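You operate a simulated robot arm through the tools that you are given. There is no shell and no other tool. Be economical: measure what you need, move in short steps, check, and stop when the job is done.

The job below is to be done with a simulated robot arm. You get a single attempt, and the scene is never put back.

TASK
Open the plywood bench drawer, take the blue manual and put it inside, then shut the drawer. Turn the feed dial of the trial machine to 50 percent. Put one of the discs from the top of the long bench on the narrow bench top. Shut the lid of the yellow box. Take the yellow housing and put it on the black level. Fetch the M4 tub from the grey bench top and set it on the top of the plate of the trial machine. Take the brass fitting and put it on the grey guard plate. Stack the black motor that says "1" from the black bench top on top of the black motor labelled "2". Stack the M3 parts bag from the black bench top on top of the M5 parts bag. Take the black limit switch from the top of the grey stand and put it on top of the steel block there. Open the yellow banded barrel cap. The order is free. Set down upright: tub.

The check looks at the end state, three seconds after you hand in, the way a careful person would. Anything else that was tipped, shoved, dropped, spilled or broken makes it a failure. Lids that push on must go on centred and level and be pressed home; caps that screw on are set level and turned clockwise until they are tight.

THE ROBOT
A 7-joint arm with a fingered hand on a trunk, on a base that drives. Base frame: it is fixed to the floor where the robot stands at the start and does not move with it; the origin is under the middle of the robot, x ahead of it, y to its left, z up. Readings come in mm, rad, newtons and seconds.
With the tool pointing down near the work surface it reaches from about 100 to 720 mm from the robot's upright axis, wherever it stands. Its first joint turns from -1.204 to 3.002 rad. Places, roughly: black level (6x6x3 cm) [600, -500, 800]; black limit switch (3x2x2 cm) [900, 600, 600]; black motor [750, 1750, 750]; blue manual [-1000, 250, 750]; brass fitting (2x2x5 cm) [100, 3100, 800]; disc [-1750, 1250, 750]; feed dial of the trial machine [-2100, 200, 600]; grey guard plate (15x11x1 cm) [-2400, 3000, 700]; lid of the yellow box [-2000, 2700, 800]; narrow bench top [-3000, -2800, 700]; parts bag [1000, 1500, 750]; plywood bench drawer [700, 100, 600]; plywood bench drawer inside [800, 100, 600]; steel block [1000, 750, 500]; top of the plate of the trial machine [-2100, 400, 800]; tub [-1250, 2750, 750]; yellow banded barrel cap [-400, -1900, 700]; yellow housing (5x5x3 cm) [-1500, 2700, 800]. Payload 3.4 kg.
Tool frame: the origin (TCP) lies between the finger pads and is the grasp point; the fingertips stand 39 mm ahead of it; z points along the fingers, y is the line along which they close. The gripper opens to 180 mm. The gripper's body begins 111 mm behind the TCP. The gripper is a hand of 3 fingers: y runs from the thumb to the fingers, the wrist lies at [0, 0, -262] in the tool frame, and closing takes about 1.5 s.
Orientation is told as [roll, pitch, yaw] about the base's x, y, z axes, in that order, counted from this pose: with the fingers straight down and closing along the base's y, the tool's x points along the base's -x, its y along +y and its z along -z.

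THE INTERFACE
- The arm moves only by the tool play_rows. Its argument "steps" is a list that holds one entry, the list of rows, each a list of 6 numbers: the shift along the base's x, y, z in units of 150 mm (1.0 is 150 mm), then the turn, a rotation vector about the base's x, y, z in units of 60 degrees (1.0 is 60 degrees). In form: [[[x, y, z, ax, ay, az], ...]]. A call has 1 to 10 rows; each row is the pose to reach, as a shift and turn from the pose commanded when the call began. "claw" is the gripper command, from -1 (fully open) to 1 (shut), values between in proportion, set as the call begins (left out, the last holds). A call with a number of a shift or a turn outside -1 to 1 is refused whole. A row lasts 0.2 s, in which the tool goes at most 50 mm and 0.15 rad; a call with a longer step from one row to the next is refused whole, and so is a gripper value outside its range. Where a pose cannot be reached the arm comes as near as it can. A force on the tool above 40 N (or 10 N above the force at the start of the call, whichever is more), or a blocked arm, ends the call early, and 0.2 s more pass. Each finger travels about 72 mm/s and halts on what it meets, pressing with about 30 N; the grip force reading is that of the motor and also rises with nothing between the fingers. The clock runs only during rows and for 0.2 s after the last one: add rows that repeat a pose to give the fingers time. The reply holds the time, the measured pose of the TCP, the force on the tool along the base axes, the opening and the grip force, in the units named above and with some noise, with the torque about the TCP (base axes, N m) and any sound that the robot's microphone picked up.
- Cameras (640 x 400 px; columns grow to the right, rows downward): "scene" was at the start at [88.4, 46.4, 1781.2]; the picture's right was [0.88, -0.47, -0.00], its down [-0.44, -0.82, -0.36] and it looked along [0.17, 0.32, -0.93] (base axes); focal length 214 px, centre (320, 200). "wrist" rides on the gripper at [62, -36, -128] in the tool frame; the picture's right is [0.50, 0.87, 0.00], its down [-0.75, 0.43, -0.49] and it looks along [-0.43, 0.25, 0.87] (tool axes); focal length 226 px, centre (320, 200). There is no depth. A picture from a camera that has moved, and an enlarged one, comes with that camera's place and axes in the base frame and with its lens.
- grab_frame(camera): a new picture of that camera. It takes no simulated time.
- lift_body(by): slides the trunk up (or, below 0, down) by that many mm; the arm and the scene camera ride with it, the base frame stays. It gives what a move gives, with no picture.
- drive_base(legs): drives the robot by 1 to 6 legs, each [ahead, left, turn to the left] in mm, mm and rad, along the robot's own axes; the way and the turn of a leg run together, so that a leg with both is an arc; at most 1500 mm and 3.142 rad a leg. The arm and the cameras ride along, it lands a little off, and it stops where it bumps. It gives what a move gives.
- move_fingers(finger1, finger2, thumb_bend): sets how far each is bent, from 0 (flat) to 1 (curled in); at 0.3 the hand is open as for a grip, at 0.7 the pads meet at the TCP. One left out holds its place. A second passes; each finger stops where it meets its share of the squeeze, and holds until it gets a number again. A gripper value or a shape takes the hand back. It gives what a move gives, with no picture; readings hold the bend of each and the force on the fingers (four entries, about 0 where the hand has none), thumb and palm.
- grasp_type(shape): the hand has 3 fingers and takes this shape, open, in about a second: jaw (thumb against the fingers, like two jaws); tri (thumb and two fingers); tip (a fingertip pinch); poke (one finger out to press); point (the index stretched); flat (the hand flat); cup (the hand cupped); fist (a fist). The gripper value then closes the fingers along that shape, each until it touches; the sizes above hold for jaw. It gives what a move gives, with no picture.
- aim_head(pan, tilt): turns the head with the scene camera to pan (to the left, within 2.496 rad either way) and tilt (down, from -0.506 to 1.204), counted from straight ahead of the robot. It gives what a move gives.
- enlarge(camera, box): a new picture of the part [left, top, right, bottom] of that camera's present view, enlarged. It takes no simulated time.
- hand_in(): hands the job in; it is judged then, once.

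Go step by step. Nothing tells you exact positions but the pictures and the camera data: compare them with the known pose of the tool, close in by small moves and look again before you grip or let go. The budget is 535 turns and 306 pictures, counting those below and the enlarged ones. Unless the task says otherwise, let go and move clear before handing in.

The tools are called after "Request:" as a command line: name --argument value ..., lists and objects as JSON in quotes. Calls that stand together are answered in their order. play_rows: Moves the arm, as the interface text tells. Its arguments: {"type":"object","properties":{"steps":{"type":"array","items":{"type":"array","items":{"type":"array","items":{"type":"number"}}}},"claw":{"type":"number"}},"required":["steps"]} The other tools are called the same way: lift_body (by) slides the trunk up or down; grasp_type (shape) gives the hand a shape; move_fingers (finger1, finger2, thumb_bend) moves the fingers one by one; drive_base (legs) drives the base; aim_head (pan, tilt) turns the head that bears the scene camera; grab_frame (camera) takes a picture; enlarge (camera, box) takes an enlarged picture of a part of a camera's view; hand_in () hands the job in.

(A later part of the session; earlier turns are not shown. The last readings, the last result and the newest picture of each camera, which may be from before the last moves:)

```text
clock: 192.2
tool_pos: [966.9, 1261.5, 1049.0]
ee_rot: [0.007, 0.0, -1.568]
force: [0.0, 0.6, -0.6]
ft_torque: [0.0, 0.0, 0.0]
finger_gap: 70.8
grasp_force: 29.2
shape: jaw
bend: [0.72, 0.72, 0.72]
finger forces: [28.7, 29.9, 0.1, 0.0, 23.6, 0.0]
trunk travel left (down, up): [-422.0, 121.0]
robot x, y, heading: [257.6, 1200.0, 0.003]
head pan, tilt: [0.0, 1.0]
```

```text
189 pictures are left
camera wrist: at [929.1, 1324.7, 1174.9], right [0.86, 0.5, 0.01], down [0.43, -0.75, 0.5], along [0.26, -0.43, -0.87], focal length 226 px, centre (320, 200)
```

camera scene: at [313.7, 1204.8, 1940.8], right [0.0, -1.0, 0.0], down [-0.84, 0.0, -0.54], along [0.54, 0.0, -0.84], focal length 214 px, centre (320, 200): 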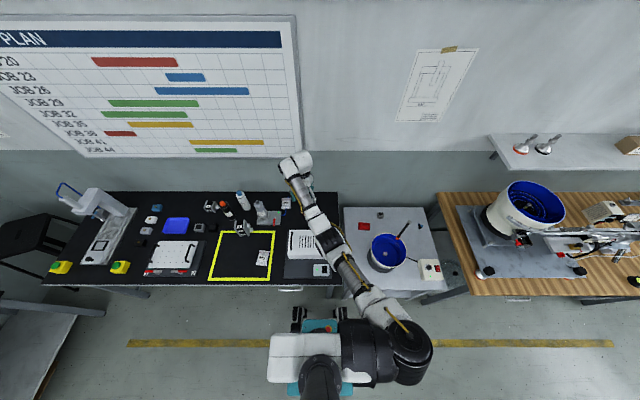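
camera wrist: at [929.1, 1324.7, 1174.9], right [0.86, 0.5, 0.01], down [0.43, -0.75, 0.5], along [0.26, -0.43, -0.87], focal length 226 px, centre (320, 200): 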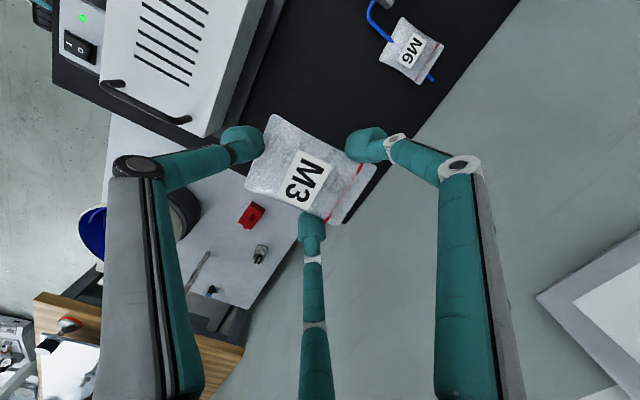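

Request:
drive_base --legs '[[-265, 0, 0], [0, 252, 0]]'

Request:
grab_frame --camera "wrist"

Request:
enlarge --camera "scene" --box '[260, 170, 400, 270]'

```text
clock: 195.5
tool_pos: [704.9, 1501.1, 1049.3]
ee_rot: [0.012, 0.006, -1.57]
force: [-0.4, -0.2, -1.2]
ft_torque: [0.06, 0.0, 0.02]
finger_gap: 70.8
grasp_force: 30.4
shape: jaw
bend: [0.72, 0.72, 0.72]
finger forces: [28.8, 30.0, 0.1, 0.1, 23.5, 0.0]
trunk travel left (down, up): [-422.0, 121.0]
robot x, y, heading: [-7.1, 1447.4, 0.001]
head pan, tilt: [0.0, 1.0]
```

```text
188 pictures are left
camera wrist: at [667.5, 1562.2, 1175.8], right [0.87, 0.5, 0.01], down [0.43, -0.76, 0.49], along [0.25, -0.42, -0.87], focal length 226 px, centre (320, 200)
```

wrist: 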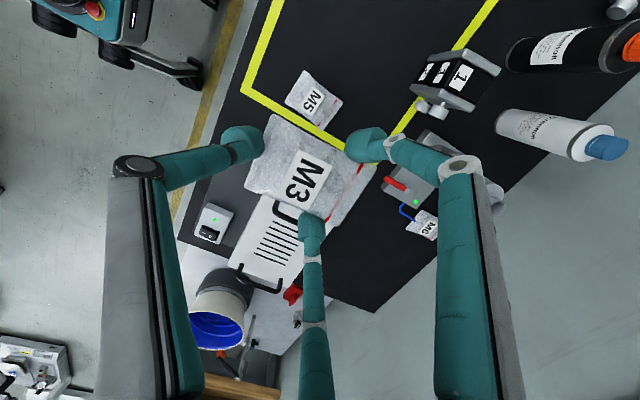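

```text
4.00 times, centred on (330, 220) of scene
camera zoom: at [51.4, 1436.4, 1940.7], right [0.0, -1.0, -0.01], down [-0.84, 0.0, -0.54], along [0.54, 0.0, -0.84], focal length 858 px, centre (280, 120)
```

zoom: 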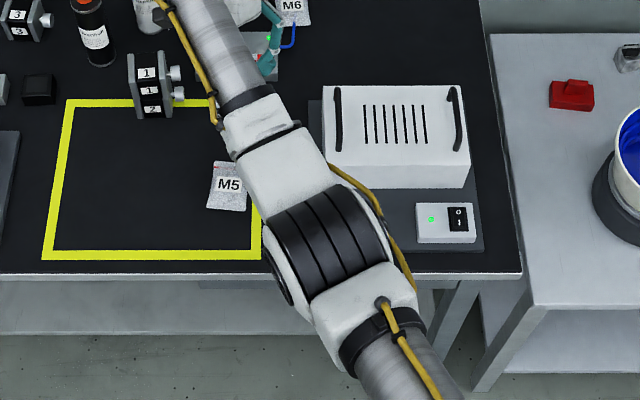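

Request:
play_rows --steps '[[[-0.04, 0.12, 0, 0, 0, 0], [-0.04, 0.12, -0.3, 0, 0, 0], [-0.04, 0.12, -0.5, 0, 0, 0], [-0.04, 0.12, -0.5, 0, 0, 0]]]'

Request:
lift_body --by -120

Request:
grab_frame --camera "wrist"

Request:
enlarge --camera "scene" --box '[260, 170, 400, 270]'

```text
clock: 196.5
tool_pos: [696.5, 1515.3, 976.5]
ee_rot: [0.013, 0.007, -1.573]
force: [0.5, 0.1, -0.9]
ft_torque: [0.04, 0.06, -0.01]
finger_gap: 70.8
grasp_force: 29.5
shape: jaw
bend: [0.72, 0.72, 0.72]
finger forces: [29.1, 30.1, 0.0, 0.0, 23.4, 0.0]
trunk travel left (down, up): [-422.0, 121.0]
robot x, y, heading: [-6.6, 1446.1, 0.001]
head pan, tilt: [0.0, 1.0]
```

```text
clock: 198.0
tool_pos: [695.3, 1522.8, 856.3]
ee_rot: [0.014, 0.001, -1.571]
force: [0.0, -0.1, -0.5]
ft_torque: [0.02, -0.04, -0.01]
finger_gap: 70.6
grasp_force: 30.0
shape: jaw
bend: [0.72, 0.72, 0.72]
finger forces: [29.0, 30.1, 0.0, 0.0, 23.5, 0.1]
trunk travel left (down, up): [-302.0, 241.0]
robot x, y, heading: [-5.7, 1447.7, 0.0]
head pan, tilt: [0.0, 1.0]
```

```text
186 pictures are left
camera wrist: at [658.0, 1585.1, 983.1], right [0.87, 0.5, 0.01], down [0.43, -0.76, 0.5], along [0.26, -0.42, -0.87], focal length 226 px, centre (320, 200)
```

wrist: 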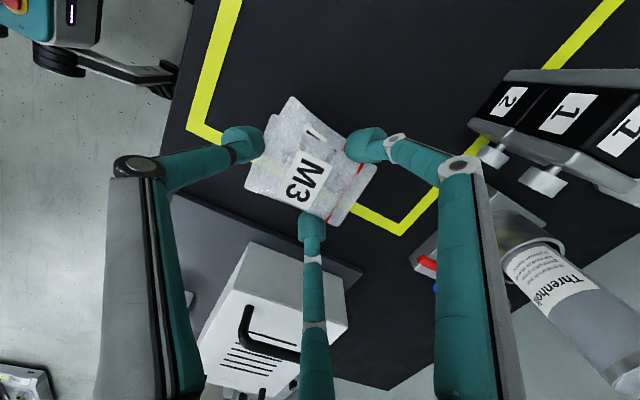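

```text
4.00 times, centred on (330, 220) of scene
camera zoom: at [104.6, 1444.5, 1820.8], right [0.0, -1.0, 0.0], down [-0.84, 0.0, -0.54], along [0.54, 0.0, -0.84], focal length 858 px, centre (280, 120)
```

zoom: 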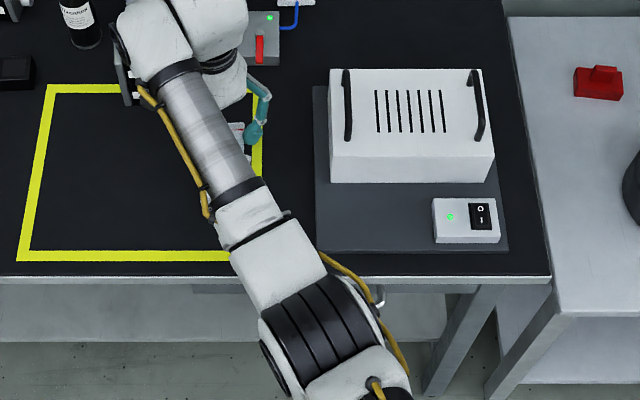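

Request:
play_rows --steps '[[[0.01, 0, -0.1, 0, 0, -0.12], [0.01, 0, -0.3, 0, 0, -0.12], [0.01, 0, -0.36, 0, 0, -0.12], [0.01, 0, -0.39, 0, 0, -0.12], [0.01, 0, -0.41, 0, 0, -0.12], [0.01, 0, -0.41, 0, 0, -0.12]]]'

Request:
grab_frame --camera "wrist"

```text
clock: 199.4
tool_pos: [697.2, 1524.3, 798.5]
ee_rot: [0.02, 0.004, -1.695]
force: [0.0, 0.2, 25.7]
ft_torque: [-0.48, 0.19, -0.04]
finger_gap: 70.6
grasp_force: 30.9
shape: jaw
bend: [0.72, 0.72, 0.72]
finger forces: [29.6, 48.8, 0.0, 0.0, 26.6, 0.0]
trunk travel left (down, up): [-302.0, 241.0]
robot x, y, heading: [-6.4, 1446.6, -0.001]
head pan, tilt: [0.0, 1.0]
```

```text
184 pictures are left
camera wrist: at [667.2, 1589.9, 925.0], right [0.92, 0.39, 0.02], down [0.33, -0.8, 0.5], along [0.21, -0.45, -0.87], focal length 226 px, centre (320, 200)
```

wrist: 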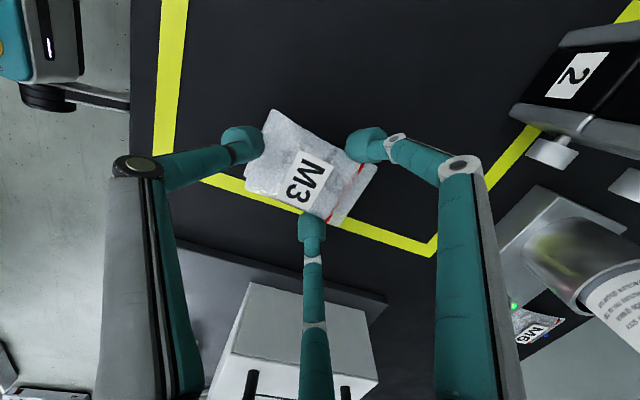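

M3 sits exactly over M5 with contact. Easing and releasing.

Request:
play_rows --steps '[[[0, 0, 0.02, 0, 0, 0], [0, 0, 0.02, 0, 0, 0]]]'

Request:
play_rows --steps '[[[0, 0, 0, 0, 0, 0], [0, 0, 0, 0, 0, 0], [0, 0, 0, 0, 0, 0], [0, 0, 0, 0, 0, 0], [0, 0, 0.1, 0, 0, 0], [0, 0, 0.4, 0, 0, 0], [0, 0, 0.7, 0, 0, 0], [0, 0, 0.7, 0, 0, 0]]]' --claw -0.3

Request:
grab_frame --camera "wrist"

```text
clock: 200.0
tool_pos: [697.1, 1522.8, 799.3]
ee_rot: [0.016, 0.002, -1.698]
force: [2.6, -0.8, 21.8]
ft_torque: [-0.46, -0.03, -0.04]
finger_gap: 70.8
grasp_force: 30.0
shape: jaw
bend: [0.72, 0.72, 0.72]
finger forces: [29.8, 48.2, 0.0, 0.0, 24.9, 0.1]
trunk travel left (down, up): [-302.0, 241.0]
robot x, y, heading: [-5.9, 1445.3, 0.002]
head pan, tilt: [0.0, 1.0]
```

```text
clock: 201.8
tool_pos: [694.5, 1522.7, 905.2]
ee_rot: [0.013, 0.001, -1.697]
force: [0.2, -0.2, 0.4]
ft_torque: [-0.03, 0.02, -0.02]
finger_gap: 116.7
grasp_force: 0.1
shape: jaw
bend: [0.66, 0.66, 0.66]
finger forces: [0.0, 0.1, 0.0, 0.0, 0.0, 0.1]
trunk travel left (down, up): [-302.0, 241.0]
robot x, y, heading: [-3.6, 1444.0, 0.003]
head pan, tilt: [0.0, 1.0]
```

```text
183 pictures are left
camera wrist: at [665.5, 1588.4, 1030.4], right [0.92, 0.39, 0.01], down [0.33, -0.8, 0.5], along [0.2, -0.45, -0.87], focal length 226 px, centre (320, 200)
```

wrist: 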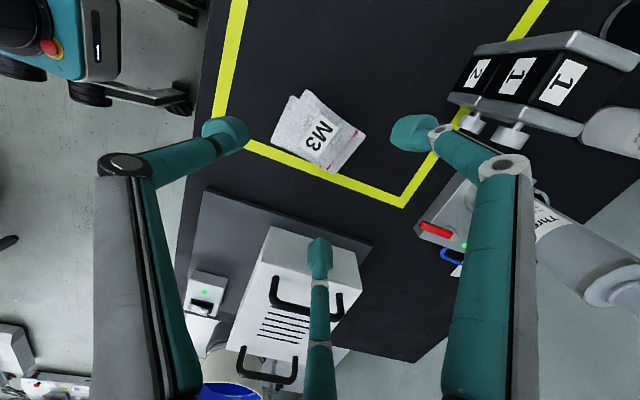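

Bag stacked. Next the brass fitting at the blue bench. I raise, retreat, turn to face +y and look.

Request:
lift_body --by 150

Request:
drive_base --legs '[[-200, 0, 0], [0, 350, 0], [0, 0, 1.571]]'

Request:
aim_head --pan 0.0 --tilt 0.7

Request:
grab_frame --camera "scene"

```text
clock: 203.6
tool_pos: [697.2, 1523.5, 1051.7]
ee_rot: [0.011, 0.0, -1.697]
force: [-0.7, 0.2, 0.3]
ft_torque: [-0.02, -0.02, 0.01]
finger_gap: 116.5
grasp_force: 0.1
shape: jaw
bend: [0.66, 0.66, 0.66]
finger forces: [0.0, 0.0, 0.0, 0.1, 0.0, 0.0]
trunk travel left (down, up): [-452.0, 91.0]
robot x, y, heading: [-2.1, 1442.2, 0.004]
head pan, tilt: [0.0, 1.0]
```

```text
clock: 210.9
tool_pos: [-294.7, 2502.1, 1051.9]
ee_rot: [0.013, -0.002, -0.115]
force: [-0.2, -1.1, -0.3]
ft_torque: [0.01, -0.01, 0.0]
finger_gap: 116.5
grasp_force: 0.1
shape: jaw
bend: [0.66, 0.66, 0.66]
finger forces: [0.0, 0.1, 0.0, 0.1, 0.0, 0.0]
trunk travel left (down, up): [-452.0, 91.0]
robot x, y, heading: [-201.7, 1797.4, 1.582]
head pan, tilt: [0.0, 1.0]
```

```text
clock: 211.7
tool_pos: [-294.6, 2500.7, 1055.0]
ee_rot: [0.015, 0.0, -0.114]
force: [0.3, 0.2, 0.0]
ft_torque: [-0.04, 0.01, 0.03]
finger_gap: 116.7
grasp_force: 0.1
shape: jaw
bend: [0.66, 0.66, 0.66]
finger forces: [0.1, 0.1, 0.0, 0.0, 0.1, 0.0]
trunk travel left (down, up): [-452.0, 91.0]
robot x, y, heading: [-207.5, 1796.3, 1.581]
head pan, tilt: [0.0, 0.7]
```

```text
182 pictures are left
camera scene: at [-208.7, 1866.7, 1994.0], right [1.0, 0.01, 0.0], down [0.01, -0.65, -0.76], along [-0.01, 0.76, -0.65], focal length 214 px, centre (320, 200)
```

scene: 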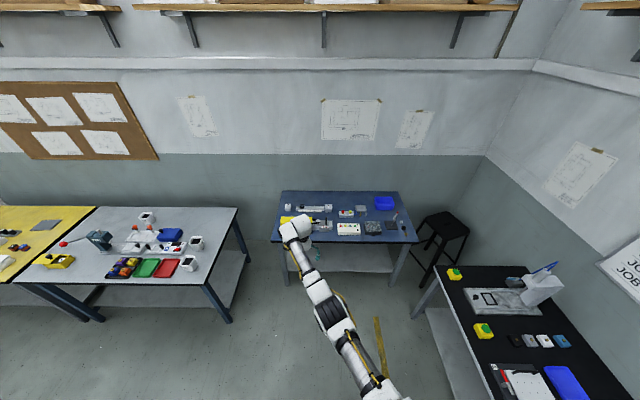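

Request:
enlarge --camera "scene" --box '[265, 180, 425, 260]'

Request:
enlarge --camera "scene" --box '[0, 190, 250, 310]'

```text
4.00 times, centred on (345, 220) of scene
camera zoom: at [-208.7, 1866.7, 1994.0], right [1.0, 0.01, 0.0], down [0.01, -0.65, -0.76], along [-0.01, 0.76, -0.65], focal length 858 px, centre (220, 120)
```

zoom: 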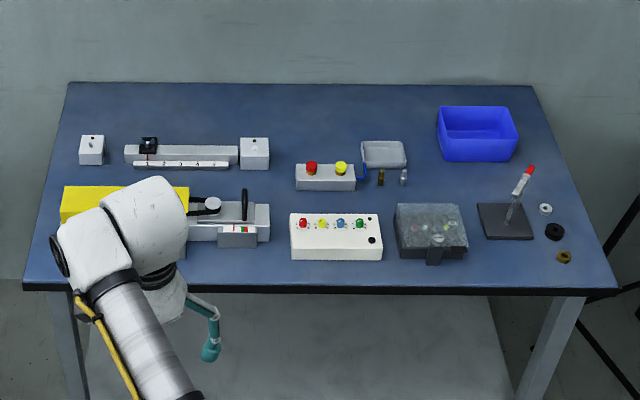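

```text
2.56 times, centred on (125, 250) of scene
camera zoom: at [-208.7, 1866.7, 1994.0], right [1.0, 0.01, 0.0], down [0.01, -0.65, -0.76], along [-0.01, 0.76, -0.65], focal length 549 px, centre (819, 72)
```

zoom: 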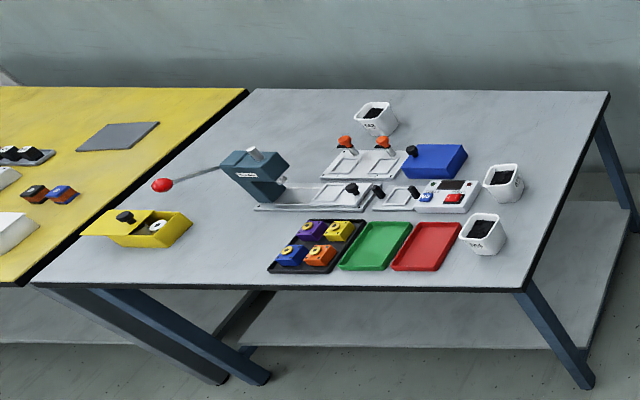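

The brass fitting is at about (101, 3123), between a button box and a steel fitting. Driving there.

Request:
drive_base --legs '[[0, -395, 0], [580, 0, 0]]'

Request:
grab_frame --camera "wrist"

Request:
enlarge --camera "scene" --box '[265, 180, 425, 280]'

```text
clock: 217.1
tool_pos: [98.2, 3084.4, 1054.5]
ee_rot: [0.016, 0.006, -0.118]
force: [0.0, -0.2, -0.9]
ft_torque: [-0.01, 0.02, 0.01]
finger_gap: 116.7
grasp_force: 0.1
shape: jaw
bend: [0.66, 0.66, 0.66]
finger forces: [0.1, 0.0, 0.0, 0.1, 0.1, 0.0]
trunk travel left (down, up): [-452.0, 91.0]
robot x, y, heading: [182.2, 2382.5, 1.576]
head pan, tilt: [0.0, 0.7]
```

```text
179 pictures are left
camera wrist: at [33.9, 3053.6, 1180.7], right [-0.4, 0.92, 0.02], down [0.8, 0.34, 0.5], along [0.45, 0.21, -0.87], focal length 226 px, centre (320, 200)
```

wrist: 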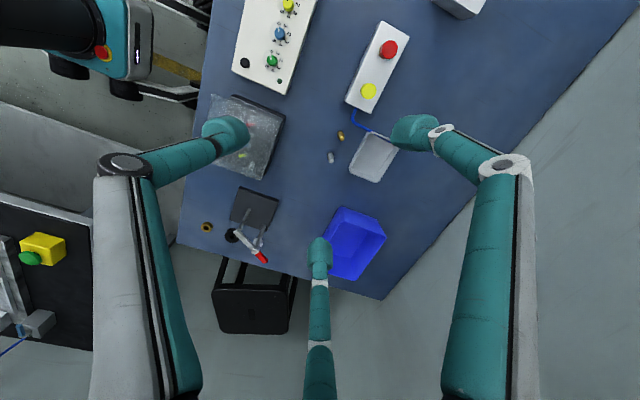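

```text
4.00 times, centred on (345, 230) of scene
camera zoom: at [186.9, 2450.6, 1994.1], right [1.0, 0.01, 0.0], down [0.0, -0.65, -0.76], along [-0.01, 0.76, -0.65], focal length 858 px, centre (220, 80)
```

zoom: 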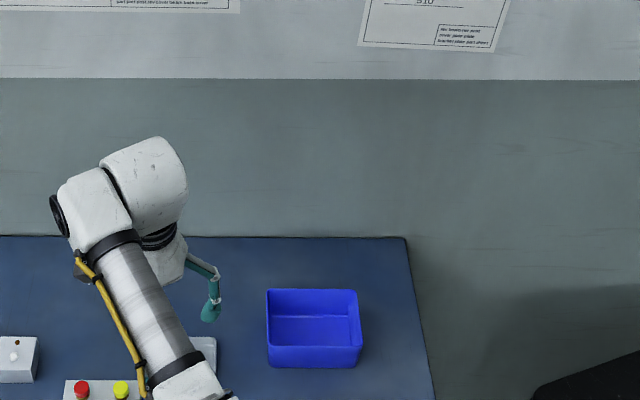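

Request:
enlarge --camera "wrist" --box '[300, 90, 420, 190]'

```text
4.00 times, centred on (360, 140) of wrist
camera zoom: at [33.9, 3053.6, 1180.7], right [-0.4, 0.92, 0.02], down [0.8, 0.34, 0.5], along [0.45, 0.21, -0.87], focal length 904 px, centre (160, 440)
```

zoom: 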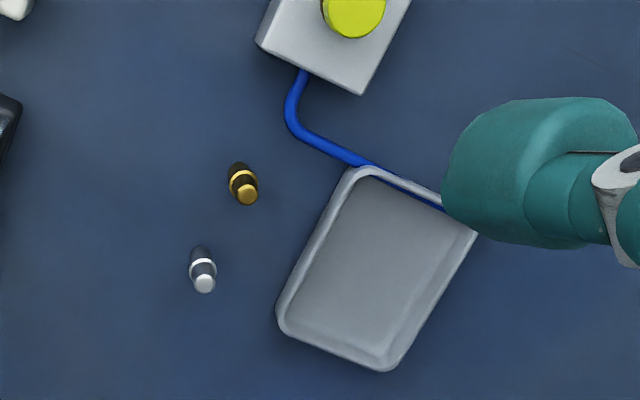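

The brass fitting stands at (111, 3136), the steel one 45 mm to its right. I drive forward, turn the hand so no finger faces the steel one.

Request:
drive_base --legs '[[110, 0, 0]]'

Request:
play_rows --steps '[[[0, 0, 0, 0, 0, -0.14], [0, 0, 0, 0, 0, -0.28], [0, 0, 0, 0, 0, -0.42], [0, 0, 0, 0, 0, -0.56], [0, 0, 0, 0, 0, -0.7], [0, 0, 0, 0, 0, -0.7]]]'

Request:
play_rows --steps '[[[0, 0, 0, 0, 0, -0.14], [0, 0, 0, 0, 0, -0.28], [0, 0, 0, 0, 0, -0.42], [0, 0, 0, 0, 0, -0.56], [0, 0, 0, 0, 0, -0.688], [0, 0, 0, 0, 0, -0.688]]]'

Request:
grab_frame --camera "wrist"

```text
clock: 218.3
tool_pos: [97.0, 3191.4, 1056.1]
ee_rot: [0.017, 0.003, -0.117]
force: [0.7, 0.6, 0.0]
ft_torque: [-0.06, -0.01, 0.05]
finger_gap: 116.5
grasp_force: 0.1
shape: jaw
bend: [0.66, 0.66, 0.66]
finger forces: [0.0, 0.0, 0.1, 0.0, 0.1, 0.1]
trunk travel left (down, up): [-452.0, 91.0]
robot x, y, heading: [183.5, 2492.8, 1.578]
head pan, tilt: [0.0, 0.7]
```

```text
clock: 219.7
tool_pos: [95.7, 3189.1, 1057.0]
ee_rot: [0.02, 0.005, -0.852]
force: [0.2, 0.1, 0.7]
ft_torque: [0.03, 0.01, -0.02]
finger_gap: 116.6
grasp_force: 0.0
shape: jaw
bend: [0.66, 0.66, 0.66]
finger forces: [0.0, 0.1, 0.0, 0.0, 0.0, 0.0]
trunk travel left (down, up): [-452.0, 91.0]
robot x, y, heading: [180.1, 2492.9, 1.581]
head pan, tilt: [0.0, 0.7]
```

```text
clock: 221.1
tool_pos: [96.9, 3189.6, 1057.2]
ee_rot: [0.02, 0.002, -1.573]
force: [0.4, -0.1, -0.6]
ft_torque: [-0.02, 0.01, -0.03]
finger_gap: 116.7
grasp_force: 0.0
shape: jaw
bend: [0.66, 0.66, 0.66]
finger forces: [0.0, 0.0, 0.0, 0.0, 0.0, 0.0]
trunk travel left (down, up): [-452.0, 91.0]
robot x, y, heading: [176.8, 2496.4, 1.582]
head pan, tilt: [0.0, 0.7]
```

```text
176 pictures are left
camera wrist: at [57.9, 3251.5, 1183.0], right [0.87, 0.5, 0.02], down [0.42, -0.76, 0.5], along [0.26, -0.43, -0.87], focal length 226 px, centre (320, 200)
```

wrist: 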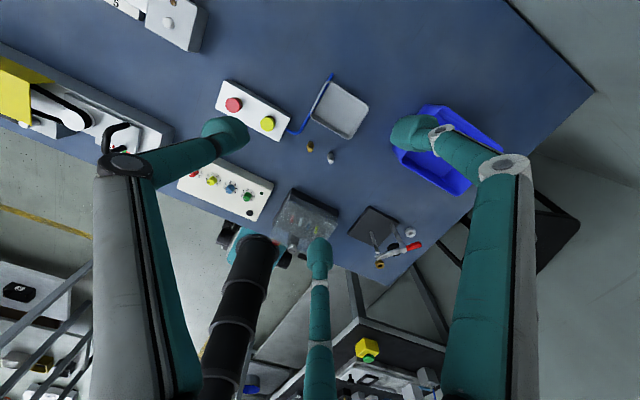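

Request:
play_rows --steps '[[[0.05, -0.2, -0.2, 0, 0, 0], [0.095, -0.36, -0.4, 0, 0, 0], [0.095, -0.36, -0.7, 0, 0, 0], [0.095, -0.36, -1.0, 0, 0, 0], [0.095, -0.36, -1.0, 0, 0, 0]]]' --claw 0.2

Request:
grab_frame --camera "wrist"

```text
clock: 222.3
tool_pos: [110.0, 3132.2, 903.9]
ee_rot: [0.02, 0.001, -1.57]
force: [0.1, -0.3, 0.2]
ft_torque: [-0.01, 0.01, -0.02]
finger_gap: 72.6
grasp_force: 0.0
shape: jaw
bend: [0.72, 0.72, 0.74]
finger forces: [0.0, 0.1, 0.0, 0.0, 0.0, 0.0]
trunk travel left (down, up): [-452.0, 91.0]
robot x, y, heading: [182.2, 2489.8, 1.581]
head pan, tilt: [0.0, 0.7]
```

```text
175 pictures are left
camera wrist: at [71.9, 3195.1, 1030.6], right [0.87, 0.5, 0.02], down [0.43, -0.75, 0.5], along [0.26, -0.42, -0.87], focal length 226 px, centre (320, 200)
```

wrist: 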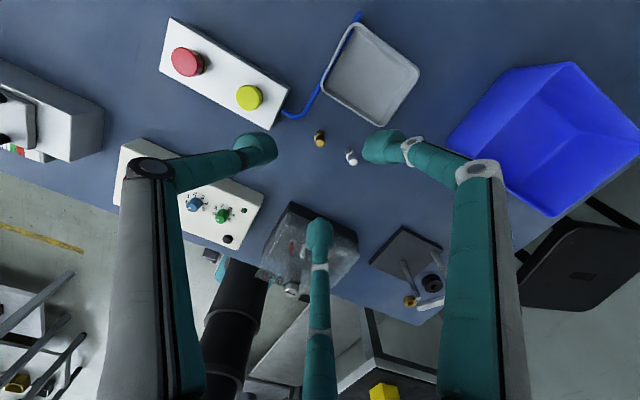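

Request:
play_rows --steps '[[[-0.01, 0.03, -0.1, 0, 0, 0], [-0.01, 0.03, -0.2, 0, 0, 0], [-0.01, 0.03, -0.35, 0, 0, 0], [-0.01, 0.03, -0.45, 0, 0, 0], [-0.01, 0.03, -0.45, 0, 0, 0]]]' --claw 0.5

Request:
enlarge --camera "wrist" --box '[220, 90, 420, 250]'

```text
clock: 223.5
tool_pos: [108.6, 3137.8, 838.1]
ee_rot: [0.017, 0.0, -1.572]
force: [0.3, 1.1, -0.9]
ft_torque: [0.0, 0.01, 0.01]
finger_gap: 45.1
grasp_force: 0.0
shape: jaw
bend: [0.72, 0.72, 0.74]
finger forces: [0.0, 0.0, 0.1, 0.0, 0.1, 0.0]
trunk travel left (down, up): [-452.0, 91.0]
robot x, y, heading: [182.6, 2493.5, 1.578]
head pan, tilt: [0.0, 0.7]
```

```text
2.50 times, centred on (320, 170) of wrist
camera zoom: at [70.8, 3200.3, 964.5], right [0.87, 0.5, 0.02], down [0.43, -0.75, 0.5], along [0.26, -0.42, -0.87], focal length 565 px, centre (320, 275)
```

zoom: 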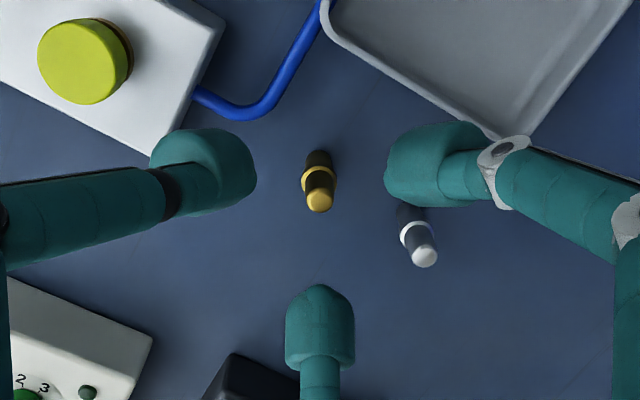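

Request:
play_rows --steps '[[[0, 0.01, -0.12, 0, 0, 0], [0.005, 0.01, -0.22, 0, 0, 0], [0.005, 0.01, -0.22, 0, 0, 0]]]'

Request:
play_rows --steps '[[[0, 0, 0, 0, 0, 0], [0, 0, 0, 0, 0, 0], [0, 0, 0, 0, 0, 0], [0, 0, 0, 0, 0, 0], [0, 0, 0, 0, 0, 0]]]' --claw 1

Request:
enlarge --camera "wrist" --box '[220, 90, 420, 250]'

```text
clock: 224.3
tool_pos: [109.1, 3140.0, 805.4]
ee_rot: [0.018, 0.001, -1.57]
force: [-0.1, 0.0, -0.1]
ft_torque: [0.02, -0.05, 0.04]
finger_gap: 45.3
grasp_force: 0.1
shape: jaw
bend: [0.72, 0.72, 0.74]
finger forces: [0.0, 0.0, 0.1, 0.0, 0.0, 0.0]
trunk travel left (down, up): [-452.0, 91.0]
robot x, y, heading: [182.2, 2494.7, 1.581]
head pan, tilt: [0.0, 0.7]
```

```text
clock: 225.5
tool_pos: [108.2, 3139.2, 806.0]
ee_rot: [0.019, 0.001, -1.57]
force: [0.4, 0.0, -0.2]
ft_torque: [-0.01, -0.03, -0.01]
finger_gap: 5.3
grasp_force: 29.6
shape: jaw
bend: [0.7, 0.71, 0.71]
finger forces: [26.5, 26.7, 0.0, 0.0, 26.7, 0.0]
trunk travel left (down, up): [-452.0, 91.0]
robot x, y, heading: [180.9, 2493.2, 1.579]
head pan, tilt: [0.0, 0.7]
```

```text
2.50 times, centred on (320, 170) of wrist
camera zoom: at [71.4, 3202.0, 932.3], right [0.87, 0.5, 0.02], down [0.43, -0.75, 0.5], along [0.26, -0.42, -0.87], focal length 565 px, centre (320, 275)
```

zoom: 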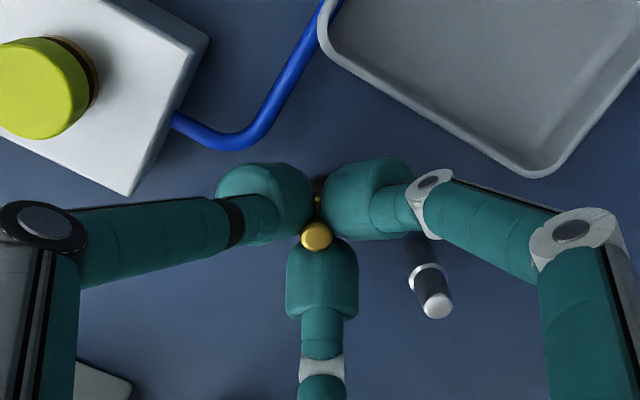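

Gripped. Lifting and driving toward the grey guard plate on the yellow bench.

Request:
play_rows --steps '[[[0, 0, 0.2, 0, 0, 0], [0, 0, 0.5, 0, 0, 0], [0, 0, 0.8, 0, 0, 0], [0, 0, 1, 0, 0, 0]]]'

Request:
drive_base --legs '[[-450, 0, 0], [0, 1280, 0], [0, 1280, 0]]'

Request:
aim_head --pan 0.0 --tilt 0.9

Request:
grab_frame --camera "scene"

Request:
grab_frame --camera "wrist"

```text
clock: 226.5
tool_pos: [109.8, 3141.2, 957.7]
ee_rot: [0.019, 0.004, -1.571]
force: [-0.5, -0.6, 0.4]
ft_torque: [0.0, 0.02, -0.02]
finger_gap: 0.0
grasp_force: 30.0
shape: jaw
bend: [0.75, 0.76, 0.79]
finger forces: [0.0, 0.1, 0.0, 0.1, 0.1, 0.0]
trunk travel left (down, up): [-452.0, 91.0]
robot x, y, heading: [178.2, 2491.7, 1.584]
head pan, tilt: [0.0, 0.7]
```

```text
clock: 238.3
tool_pos: [-1736.6, 2637.1, 958.1]
ee_rot: [0.015, -0.002, -1.555]
force: [0.0, 0.5, 0.7]
ft_torque: [-0.02, 0.0, 0.03]
finger_gap: 0.0
grasp_force: 29.9
shape: jaw
bend: [0.74, 0.75, 0.82]
finger forces: [0.0, 0.1, 0.0, 0.0, 0.0, 0.0]
trunk travel left (down, up): [-452.0, 91.0]
robot x, y, heading: [-1668.1, 1991.5, 1.61]
head pan, tilt: [0.0, 0.7]
stopped in leg 3: the force on the tool passed its limit at 55 N (the readings are from after the stop); the commanded pose is now the measured one
```

```text
clock: 239.0
tool_pos: [-1744.5, 2636.0, 957.7]
ee_rot: [0.026, 0.0, -1.554]
force: [19.4, -0.5, -0.5]
ft_torque: [-0.06, -0.13, -0.45]
finger_gap: 0.0
grasp_force: 30.0
shape: jaw
bend: [0.74, 0.75, 0.82]
finger forces: [10.6, 15.9, 0.0, 0.0, 0.0, 0.0]
trunk travel left (down, up): [-452.0, 91.0]
robot x, y, heading: [-1671.4, 1988.9, 1.612]
head pan, tilt: [0.0, 0.901]
```

```text
172 pictures are left
camera scene: at [-1648.2, 2047.9, 1977.8], right [1.0, 0.04, -0.01], down [0.02, -0.79, -0.62], along [-0.03, 0.62, -0.79], focal length 214 px, centre (320, 200)
```

scene: 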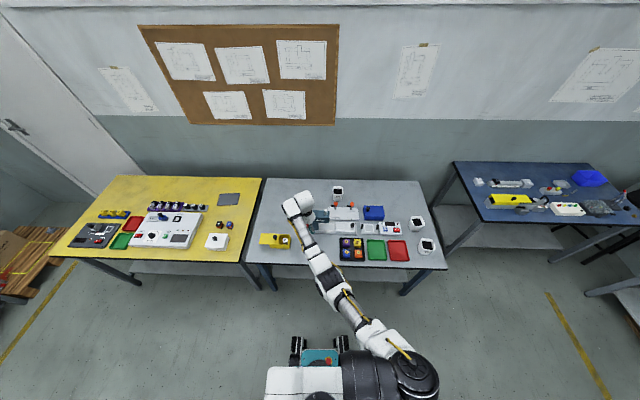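

```text
171 pictures are left
camera wrist: at [-1783.7, 2697.7, 1083.7], right [0.86, 0.52, 0.02], down [0.44, -0.75, 0.5], along [0.28, -0.42, -0.86], focal length 226 px, centre (320, 200)
```

wrist: 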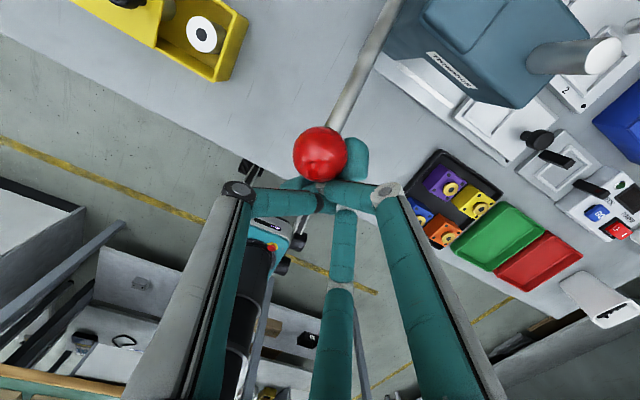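

Two surprises: the brass slipped out on lifting, and the hand bumped the red lever ball of the press on the grey bench. I back away from the lever at once and then check both.

Request:
drive_base --legs '[[0, -80, 0]]'

Request:
grab_frame --camera "wrist"

Request:
enlarge --camera "scene" --box '[230, 160, 470, 300]'

```text
clock: 240.1
tool_pos: [-1707.9, 2636.0, 957.2]
ee_rot: [0.056, 0.003, -1.545]
force: [-1.0, -0.4, 0.2]
ft_torque: [0.1, -0.11, 0.01]
finger_gap: 0.2
grasp_force: 29.8
shape: jaw
bend: [0.74, 0.75, 0.82]
finger forces: [0.1, 0.1, 0.1, 0.0, 0.0, 0.1]
trunk travel left (down, up): [-452.0, 91.0]
robot x, y, heading: [-1596.6, 1994.0, 1.611]
head pan, tilt: [0.0, 0.901]
```

```text
170 pictures are left
camera wrist: at [-1752.4, 2697.5, 1082.3], right [0.85, 0.52, 0.05], down [0.42, -0.74, 0.51], along [0.3, -0.42, -0.86], focal length 226 px, centre (320, 200)
```

wrist: 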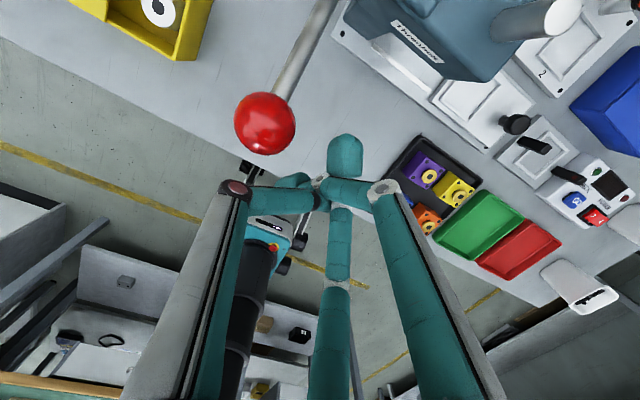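

```text
2.67 times, centred on (350, 230) of scene
camera zoom: at [-1634.5, 2047.2, 1977.6], right [1.0, 0.04, 0.02], down [0.04, -0.78, -0.62], along [-0.01, 0.62, -0.78], focal length 572 px, centre (240, 120)
```

zoom: 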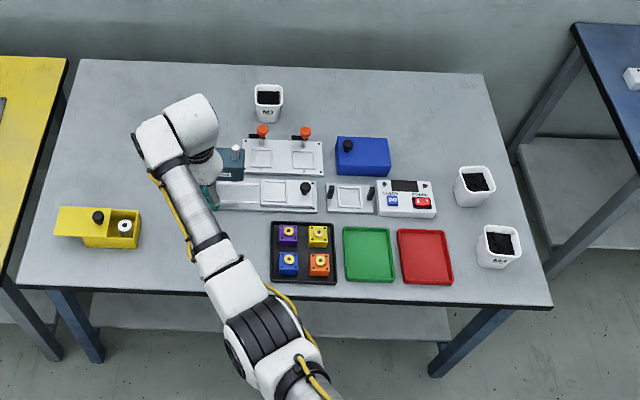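

The lever seems to be where it was before. Before the brass, I look at the tubs and the yellow box from here.

Request:
enlarge --camera "scene" --box '[380, 190, 450, 280]'

Request:
enlarge --camera "scene" --box '[230, 210, 310, 270]'

Request:
enlarge --camera "scene" --box '[310, 180, 350, 210]'

```text
4.44 times, centred on (415, 235) of scene
camera zoom: at [-1634.5, 2047.2, 1977.6], right [1.0, 0.04, 0.02], down [0.04, -0.78, -0.62], along [-0.01, 0.62, -0.78], focal length 953 px, centre (-102, 44)
```

zoom: 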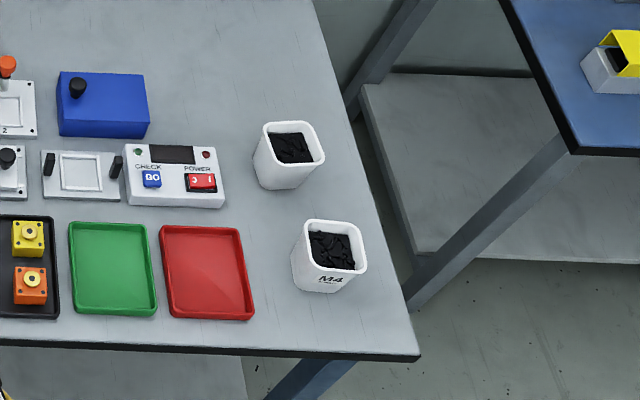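

```text
6.67 times, centred on (270, 240) of scene
camera zoom: at [-1634.5, 2047.2, 1977.6], right [1.0, 0.04, 0.02], down [0.04, -0.78, -0.62], along [-0.01, 0.62, -0.78], focal length 1430 px, centre (653, -67)
```

zoom: 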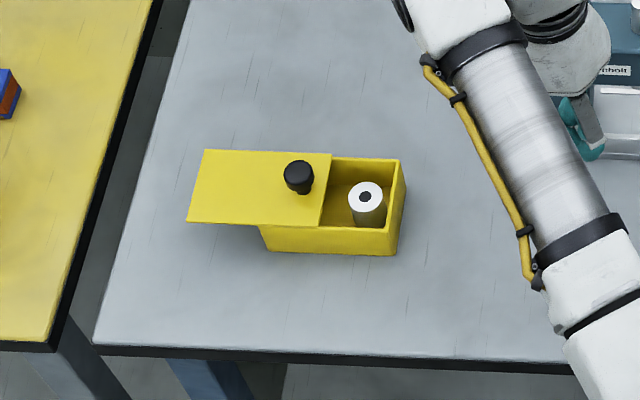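

```text
13.33 times, centred on (330, 195) of scene
camera zoom: at [-1634.5, 2047.2, 1977.6], right [1.0, 0.04, 0.02], down [0.04, -0.78, -0.62], along [-0.01, 0.62, -0.78], focal length 2860 px, centre (187, 267)
```

zoom: 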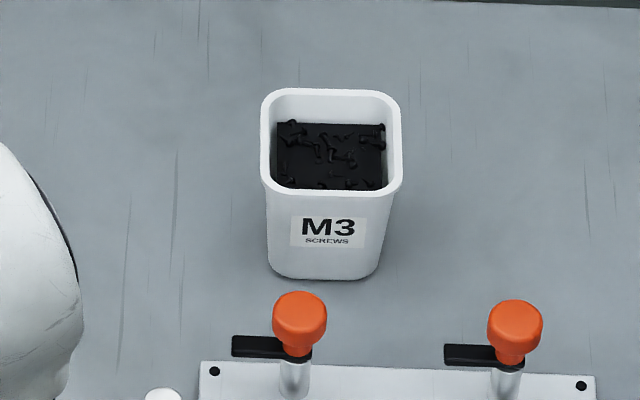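

M4 tub is the front-right one (~(-1051, 2655)). The yellow box lid is slid open to −x and must slide ~65 mm to +x. I raise the hand well above the lever and go there.

Request:
lift_body --by 90

Request:
play_rows --steps '[[[0, 0, 0.2, -0.05, 0, 0], [0, 0, 0.5, -0.05, 0, 0], [0, 0, 0.6, -0.05, 0, 0]]]'

Request:
drive_base --legs '[[0, 320, -0.04]]'

Request:
grab_frame --camera "wrist"

```text
clock: 241.3
tool_pos: [-1671.8, 2638.0, 1049.9]
ee_rot: [0.022, 0.002, -1.55]
force: [0.1, 0.5, -0.4]
ft_torque: [-0.05, 0.09, 0.0]
finger_gap: 0.0
grasp_force: 30.2
shape: jaw
bend: [0.74, 0.75, 0.82]
finger forces: [0.0, 0.0, 0.0, 0.0, 0.0, 0.0]
trunk travel left (down, up): [-542.0, 1.0]
robot x, y, heading: [-1595.6, 1994.3, 1.604]
head pan, tilt: [0.0, 0.901]
```

```text
clock: 242.1
tool_pos: [-1678.4, 2638.5, 1139.6]
ee_rot: [0.034, -0.048, -1.551]
force: [-0.4, 0.3, -1.3]
ft_torque: [-0.05, 0.04, -0.01]
finger_gap: 0.0
grasp_force: 30.0
shape: jaw
bend: [0.74, 0.75, 0.82]
finger forces: [0.0, 0.1, 0.1, 0.0, 0.0, 0.0]
out of reach, approached as far as the arm can: row 2
trunk travel left (down, up): [-542.0, 1.0]
robot x, y, heading: [-1598.7, 1992.6, 1.606]
head pan, tilt: [0.0, 0.901]
```

```text
clock: 244.3
tool_pos: [-1967.8, 2634.5, 1140.8]
ee_rot: [0.023, -0.049, -1.592]
force: [1.1, 0.0, -1.0]
ft_torque: [-0.06, 0.05, -0.02]
finger_gap: 0.0
grasp_force: 30.3
shape: jaw
bend: [0.74, 0.75, 0.82]
finger forces: [0.0, 0.0, 0.0, 0.0, 0.1, 0.0]
trunk travel left (down, up): [-542.0, 1.0]
robot x, y, heading: [-1924.2, 1986.5, 1.563]
head pan, tilt: [0.0, 0.901]
```

```text
165 pictures are left
camera wrist: at [-2005.1, 2704.4, 1262.1], right [0.88, 0.48, 0.0], down [0.41, -0.74, 0.54], along [0.26, -0.47, -0.84], focal length 226 px, centre (320, 200)
```

wrist: 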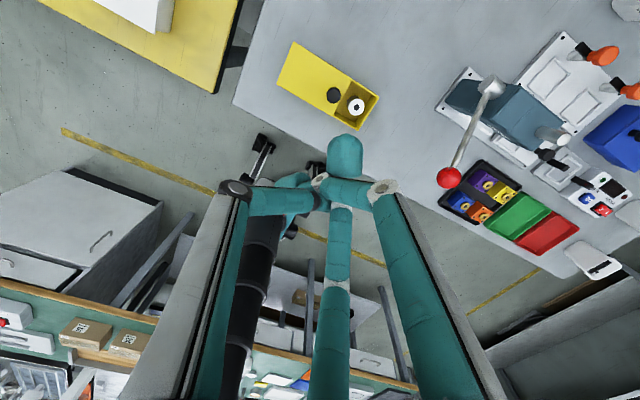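

Request:
play_rows --steps '[[[-0.1, 0.1, -0.1, 0.0, 0.04, 0], [-0.2, 0.2, -0.3, 0, 0.04, 0], [-0.25, 0.2, -0.6, 0, 0.04, 0], [-0.25, 0.2, -0.9, 0, 0.04, 0], [-0.25, 0.2, -1, 0, 0.04, 0], [-0.25, 0.2, -1, 0, 0.04, 0]]]' --claw 0

Request:
play_rows --steps '[[[0, 0, -0.2, 0, 0, 0], [0, 0, -0.4, 0, 0, 0], [0, 0, -0.6, 0, 0, 0], [0, 0, -0.6, 0, 0, 0], [0, 0, -0.6, 0, 0, 0], [0, 0, -0.6, 0, 0, 0]]]' --claw 1

Request:
grab_frame --camera "wrist"

Request:
enlarge --camera "scene" --box '[250, 160, 410, 260]'

```text
clock: 245.7
tool_pos: [-2030.0, 2661.7, 985.9]
ee_rot: [0.007, -0.049, -1.594]
force: [0.5, -0.7, -0.4]
ft_torque: [-0.03, 0.03, 0.02]
finger_gap: 89.8
grasp_force: 0.1
shape: jaw
bend: [0.71, 0.71, 0.72]
finger forces: [0.1, 0.0, 0.0, 0.0, 0.1, 0.0]
out of reach, approached as far as the arm can: row 4, 5, 6
trunk travel left (down, up): [-542.0, 1.0]
robot x, y, heading: [-1922.3, 1985.9, 1.56]
head pan, tilt: [0.0, 0.901]
```

```text
clock: 247.1
tool_pos: [-2032.2, 2632.8, 903.7]
ee_rot: [0.016, -0.044, -1.589]
force: [-0.2, -0.6, -0.4]
ft_torque: [0.01, -0.04, 0.02]
finger_gap: 0.0
grasp_force: 30.0
shape: jaw
bend: [0.66, 0.66, 0.66]
finger forces: [0.0, 0.1, 0.1, 0.0, 0.0, 0.0]
out of reach, approached as far as the arm can: row 1, 2, 3, 4, 5, 6
trunk travel left (down, up): [-542.0, 1.0]
robot x, y, heading: [-1926.7, 1989.9, 1.566]
head pan, tilt: [0.0, 0.901]
```

```text
164 pictures are left
camera wrist: at [-2068.5, 2702.0, 1026.7], right [0.88, 0.48, -0.01], down [0.41, -0.74, 0.53], along [0.25, -0.47, -0.85], focal length 226 px, centre (320, 200)
```

wrist: 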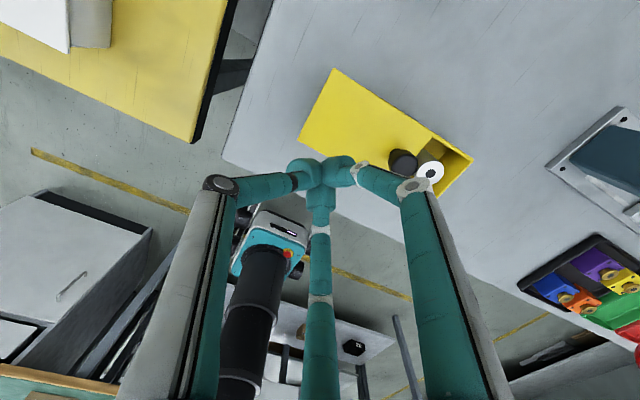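

```text
4.00 times, centred on (330, 210) of scene
camera zoom: at [-1929.1, 2041.2, 2067.4], right [1.0, -0.01, 0.0], down [-0.01, -0.79, -0.62], along [0.01, 0.62, -0.79], focal length 858 px, centre (280, 160)
```

zoom: 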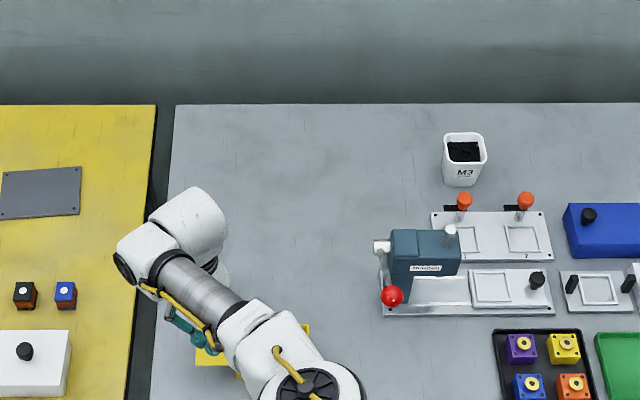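

Request:
play_rows --steps '[[[0, 0, 0.3, 0, 0, 0], [0, 0, 0.6, 0, 0, 0], [0, 0, 0.9, 0, 0, 0], [0, 0, 0.9, 0, 0, 0]]]'

Request:
lift_body --by -180

Request:
drive_base --legs '[[90, 0, 0]]'

```text
clock: 248.1
tool_pos: [-2041.3, 2633.6, 1036.6]
ee_rot: [0.023, -0.045, -1.591]
force: [-0.6, -0.5, 0.2]
ft_torque: [0.05, -0.06, -0.01]
finger_gap: 0.0
grasp_force: 30.8
shape: jaw
bend: [0.66, 0.66, 0.66]
finger forces: [0.0, 0.1, 0.1, 0.0, 0.0, 0.0]
trunk travel left (down, up): [-542.0, 1.0]
robot x, y, heading: [-1927.2, 1991.4, 1.567]
head pan, tilt: [0.0, 0.901]
```

```text
clock: 250.1
tool_pos: [-2011.1, 2634.6, 859.5]
ee_rot: [0.003, -0.046, -1.594]
force: [-0.4, 0.8, -0.9]
ft_torque: [-0.01, 0.06, 0.02]
finger_gap: 0.2
grasp_force: 30.0
shape: jaw
bend: [0.66, 0.66, 0.66]
finger forces: [0.0, 0.0, 0.0, 0.0, 0.1, 0.1]
trunk travel left (down, up): [-362.0, 181.0]
robot x, y, heading: [-1918.5, 1987.8, 1.563]
head pan, tilt: [0.0, 0.901]
```

```text
clock: 251.2
tool_pos: [-2019.9, 2723.0, 858.1]
ee_rot: [0.008, -0.047, -1.589]
force: [0.2, 0.5, -0.1]
ft_torque: [0.0, 0.0, 0.0]
finger_gap: 0.3
grasp_force: 29.9
shape: jaw
bend: [0.66, 0.66, 0.66]
finger forces: [0.1, 0.0, 0.1, 0.0, 0.1, 0.0]
trunk travel left (down, up): [-362.0, 181.0]
robot x, y, heading: [-1922.0, 2077.0, 1.566]
head pan, tilt: [0.0, 0.901]
```

Request:
play_rows --steps '[[[0, -0.2, 0, 0, 0.045, 0], [0, -0.38, 0, 0, 0.045, 0], [0.1, -0.38, 0, 0, 0.045, 0], [0.1, -0.38, 0, 0, 0.045, 0]]]'

Request:
grab_frame --camera "wrist"

Request:
enlarge --camera "scene" --box '[270, 180, 390, 260]'

```text
clock: 252.2
tool_pos: [-2013.3, 2670.9, 862.9]
ee_rot: [-0.044, -0.027, -1.591]
force: [-0.4, 0.6, 0.0]
ft_torque: [0.01, -0.03, -0.02]
finger_gap: 0.1
grasp_force: 30.0
shape: jaw
bend: [0.66, 0.66, 0.66]
finger forces: [0.0, 0.0, 0.0, 0.0, 0.0, 0.0]
out of reach, approached as far as the arm can: row 3, 4
trunk travel left (down, up): [-362.0, 181.0]
robot x, y, heading: [-1920.7, 2076.4, 1.567]
head pan, tilt: [0.0, 0.901]
```

```text
162 pictures are left
camera wrist: at [-2042.3, 2737.9, 990.0], right [0.88, 0.48, -0.05], down [0.44, -0.75, 0.49], along [0.2, -0.45, -0.87], focal length 226 px, centre (320, 200)
```

wrist: 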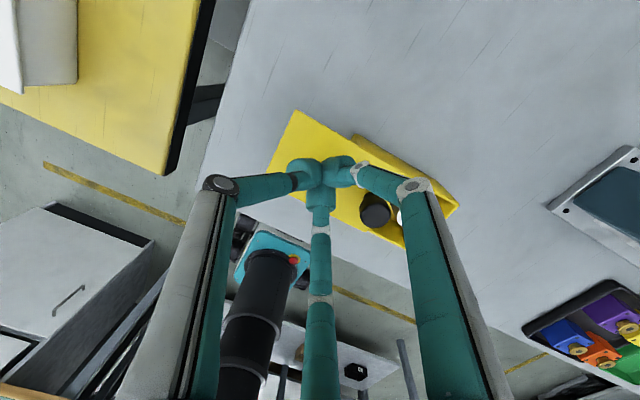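

```text
5.00 times, centred on (330, 220) of scene
camera zoom: at [-1921.7, 2157.0, 1888.0], right [1.0, -0.01, 0.0], down [-0.01, -0.79, -0.62], along [0.0, 0.62, -0.79], focal length 1072 px, centre (270, 100)
```

zoom: 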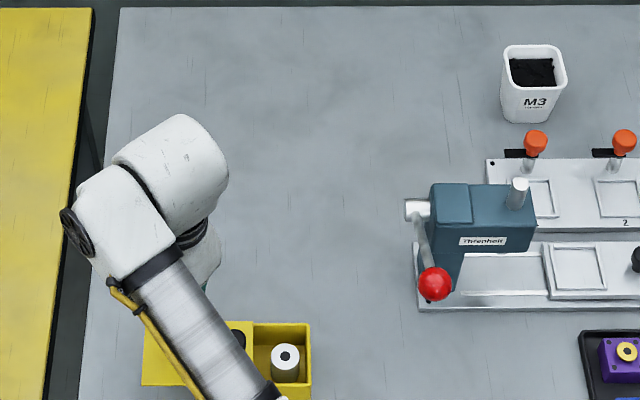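

The wrist is near its turn limit; I turn the hand back by 60°.

Request:
play_rows --steps '[[[0, 0, 0.0, 0, 0, 0.14], [0, 0, 0, 0, 0, 0.28], [0, 0, 0, 0, 0, 0.42], [0, 0, 0, 0, 0, 0.56], [0, 0, 0, 0, 0, 0.7], [0, 0, 0, 0, 0, 0.84], [0, 0, 0, 0, 0, 0.98], [0, 0, 0, 0, 0, 1]]]'

Request:
play_rows --steps '[[[0.05, -0.03, 0, 0.02, 0.04, 0], [0.1, -0.03, -0.05, 0.02, 0.04, 0], [0.1, -0.03, -0.05, 0.02, 0.04, 0]]]'

Request:
grab_frame --camera "wrist"

```text
clock: 254.0
tool_pos: [-2008.0, 2662.8, 860.5]
ee_rot: [-0.038, -0.044, -0.539]
force: [-0.6, 0.3, -0.4]
ft_torque: [-0.01, -0.03, 0.03]
finger_gap: 0.1
grasp_force: 30.2
shape: jaw
bend: [0.66, 0.66, 0.66]
finger forces: [0.0, 0.0, 0.0, 0.1, 0.0, 0.0]
trunk travel left (down, up): [-362.0, 181.0]
robot x, y, heading: [-1923.7, 2078.6, 1.566]
head pan, tilt: [0.0, 0.901]
```

```text
clock: 254.8
tool_pos: [-1992.2, 2657.3, 851.2]
ee_rot: [-0.039, 0.001, -0.539]
force: [-0.5, 0.1, -0.2]
ft_torque: [0.0, 0.01, 0.0]
finger_gap: 0.0
grasp_force: 29.9
shape: jaw
bend: [0.66, 0.66, 0.66]
finger forces: [0.0, 0.0, 0.0, 0.0, 0.0, 0.0]
trunk travel left (down, up): [-362.0, 181.0]
robot x, y, heading: [-1922.4, 2078.2, 1.562]
head pan, tilt: [0.0, 0.901]
```

```text
160 pictures are left
camera wrist: at [-2062.1, 2663.3, 979.9], right [0.02, 1.0, -0.03], down [0.88, 0.0, 0.47], along [0.47, -0.04, -0.88], focal length 226 px, centre (320, 200)
```

wrist: 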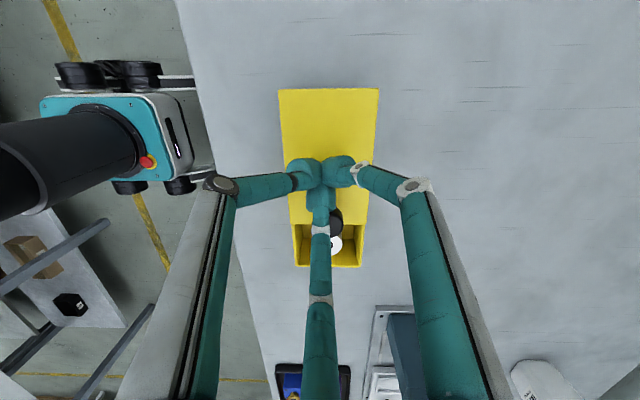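

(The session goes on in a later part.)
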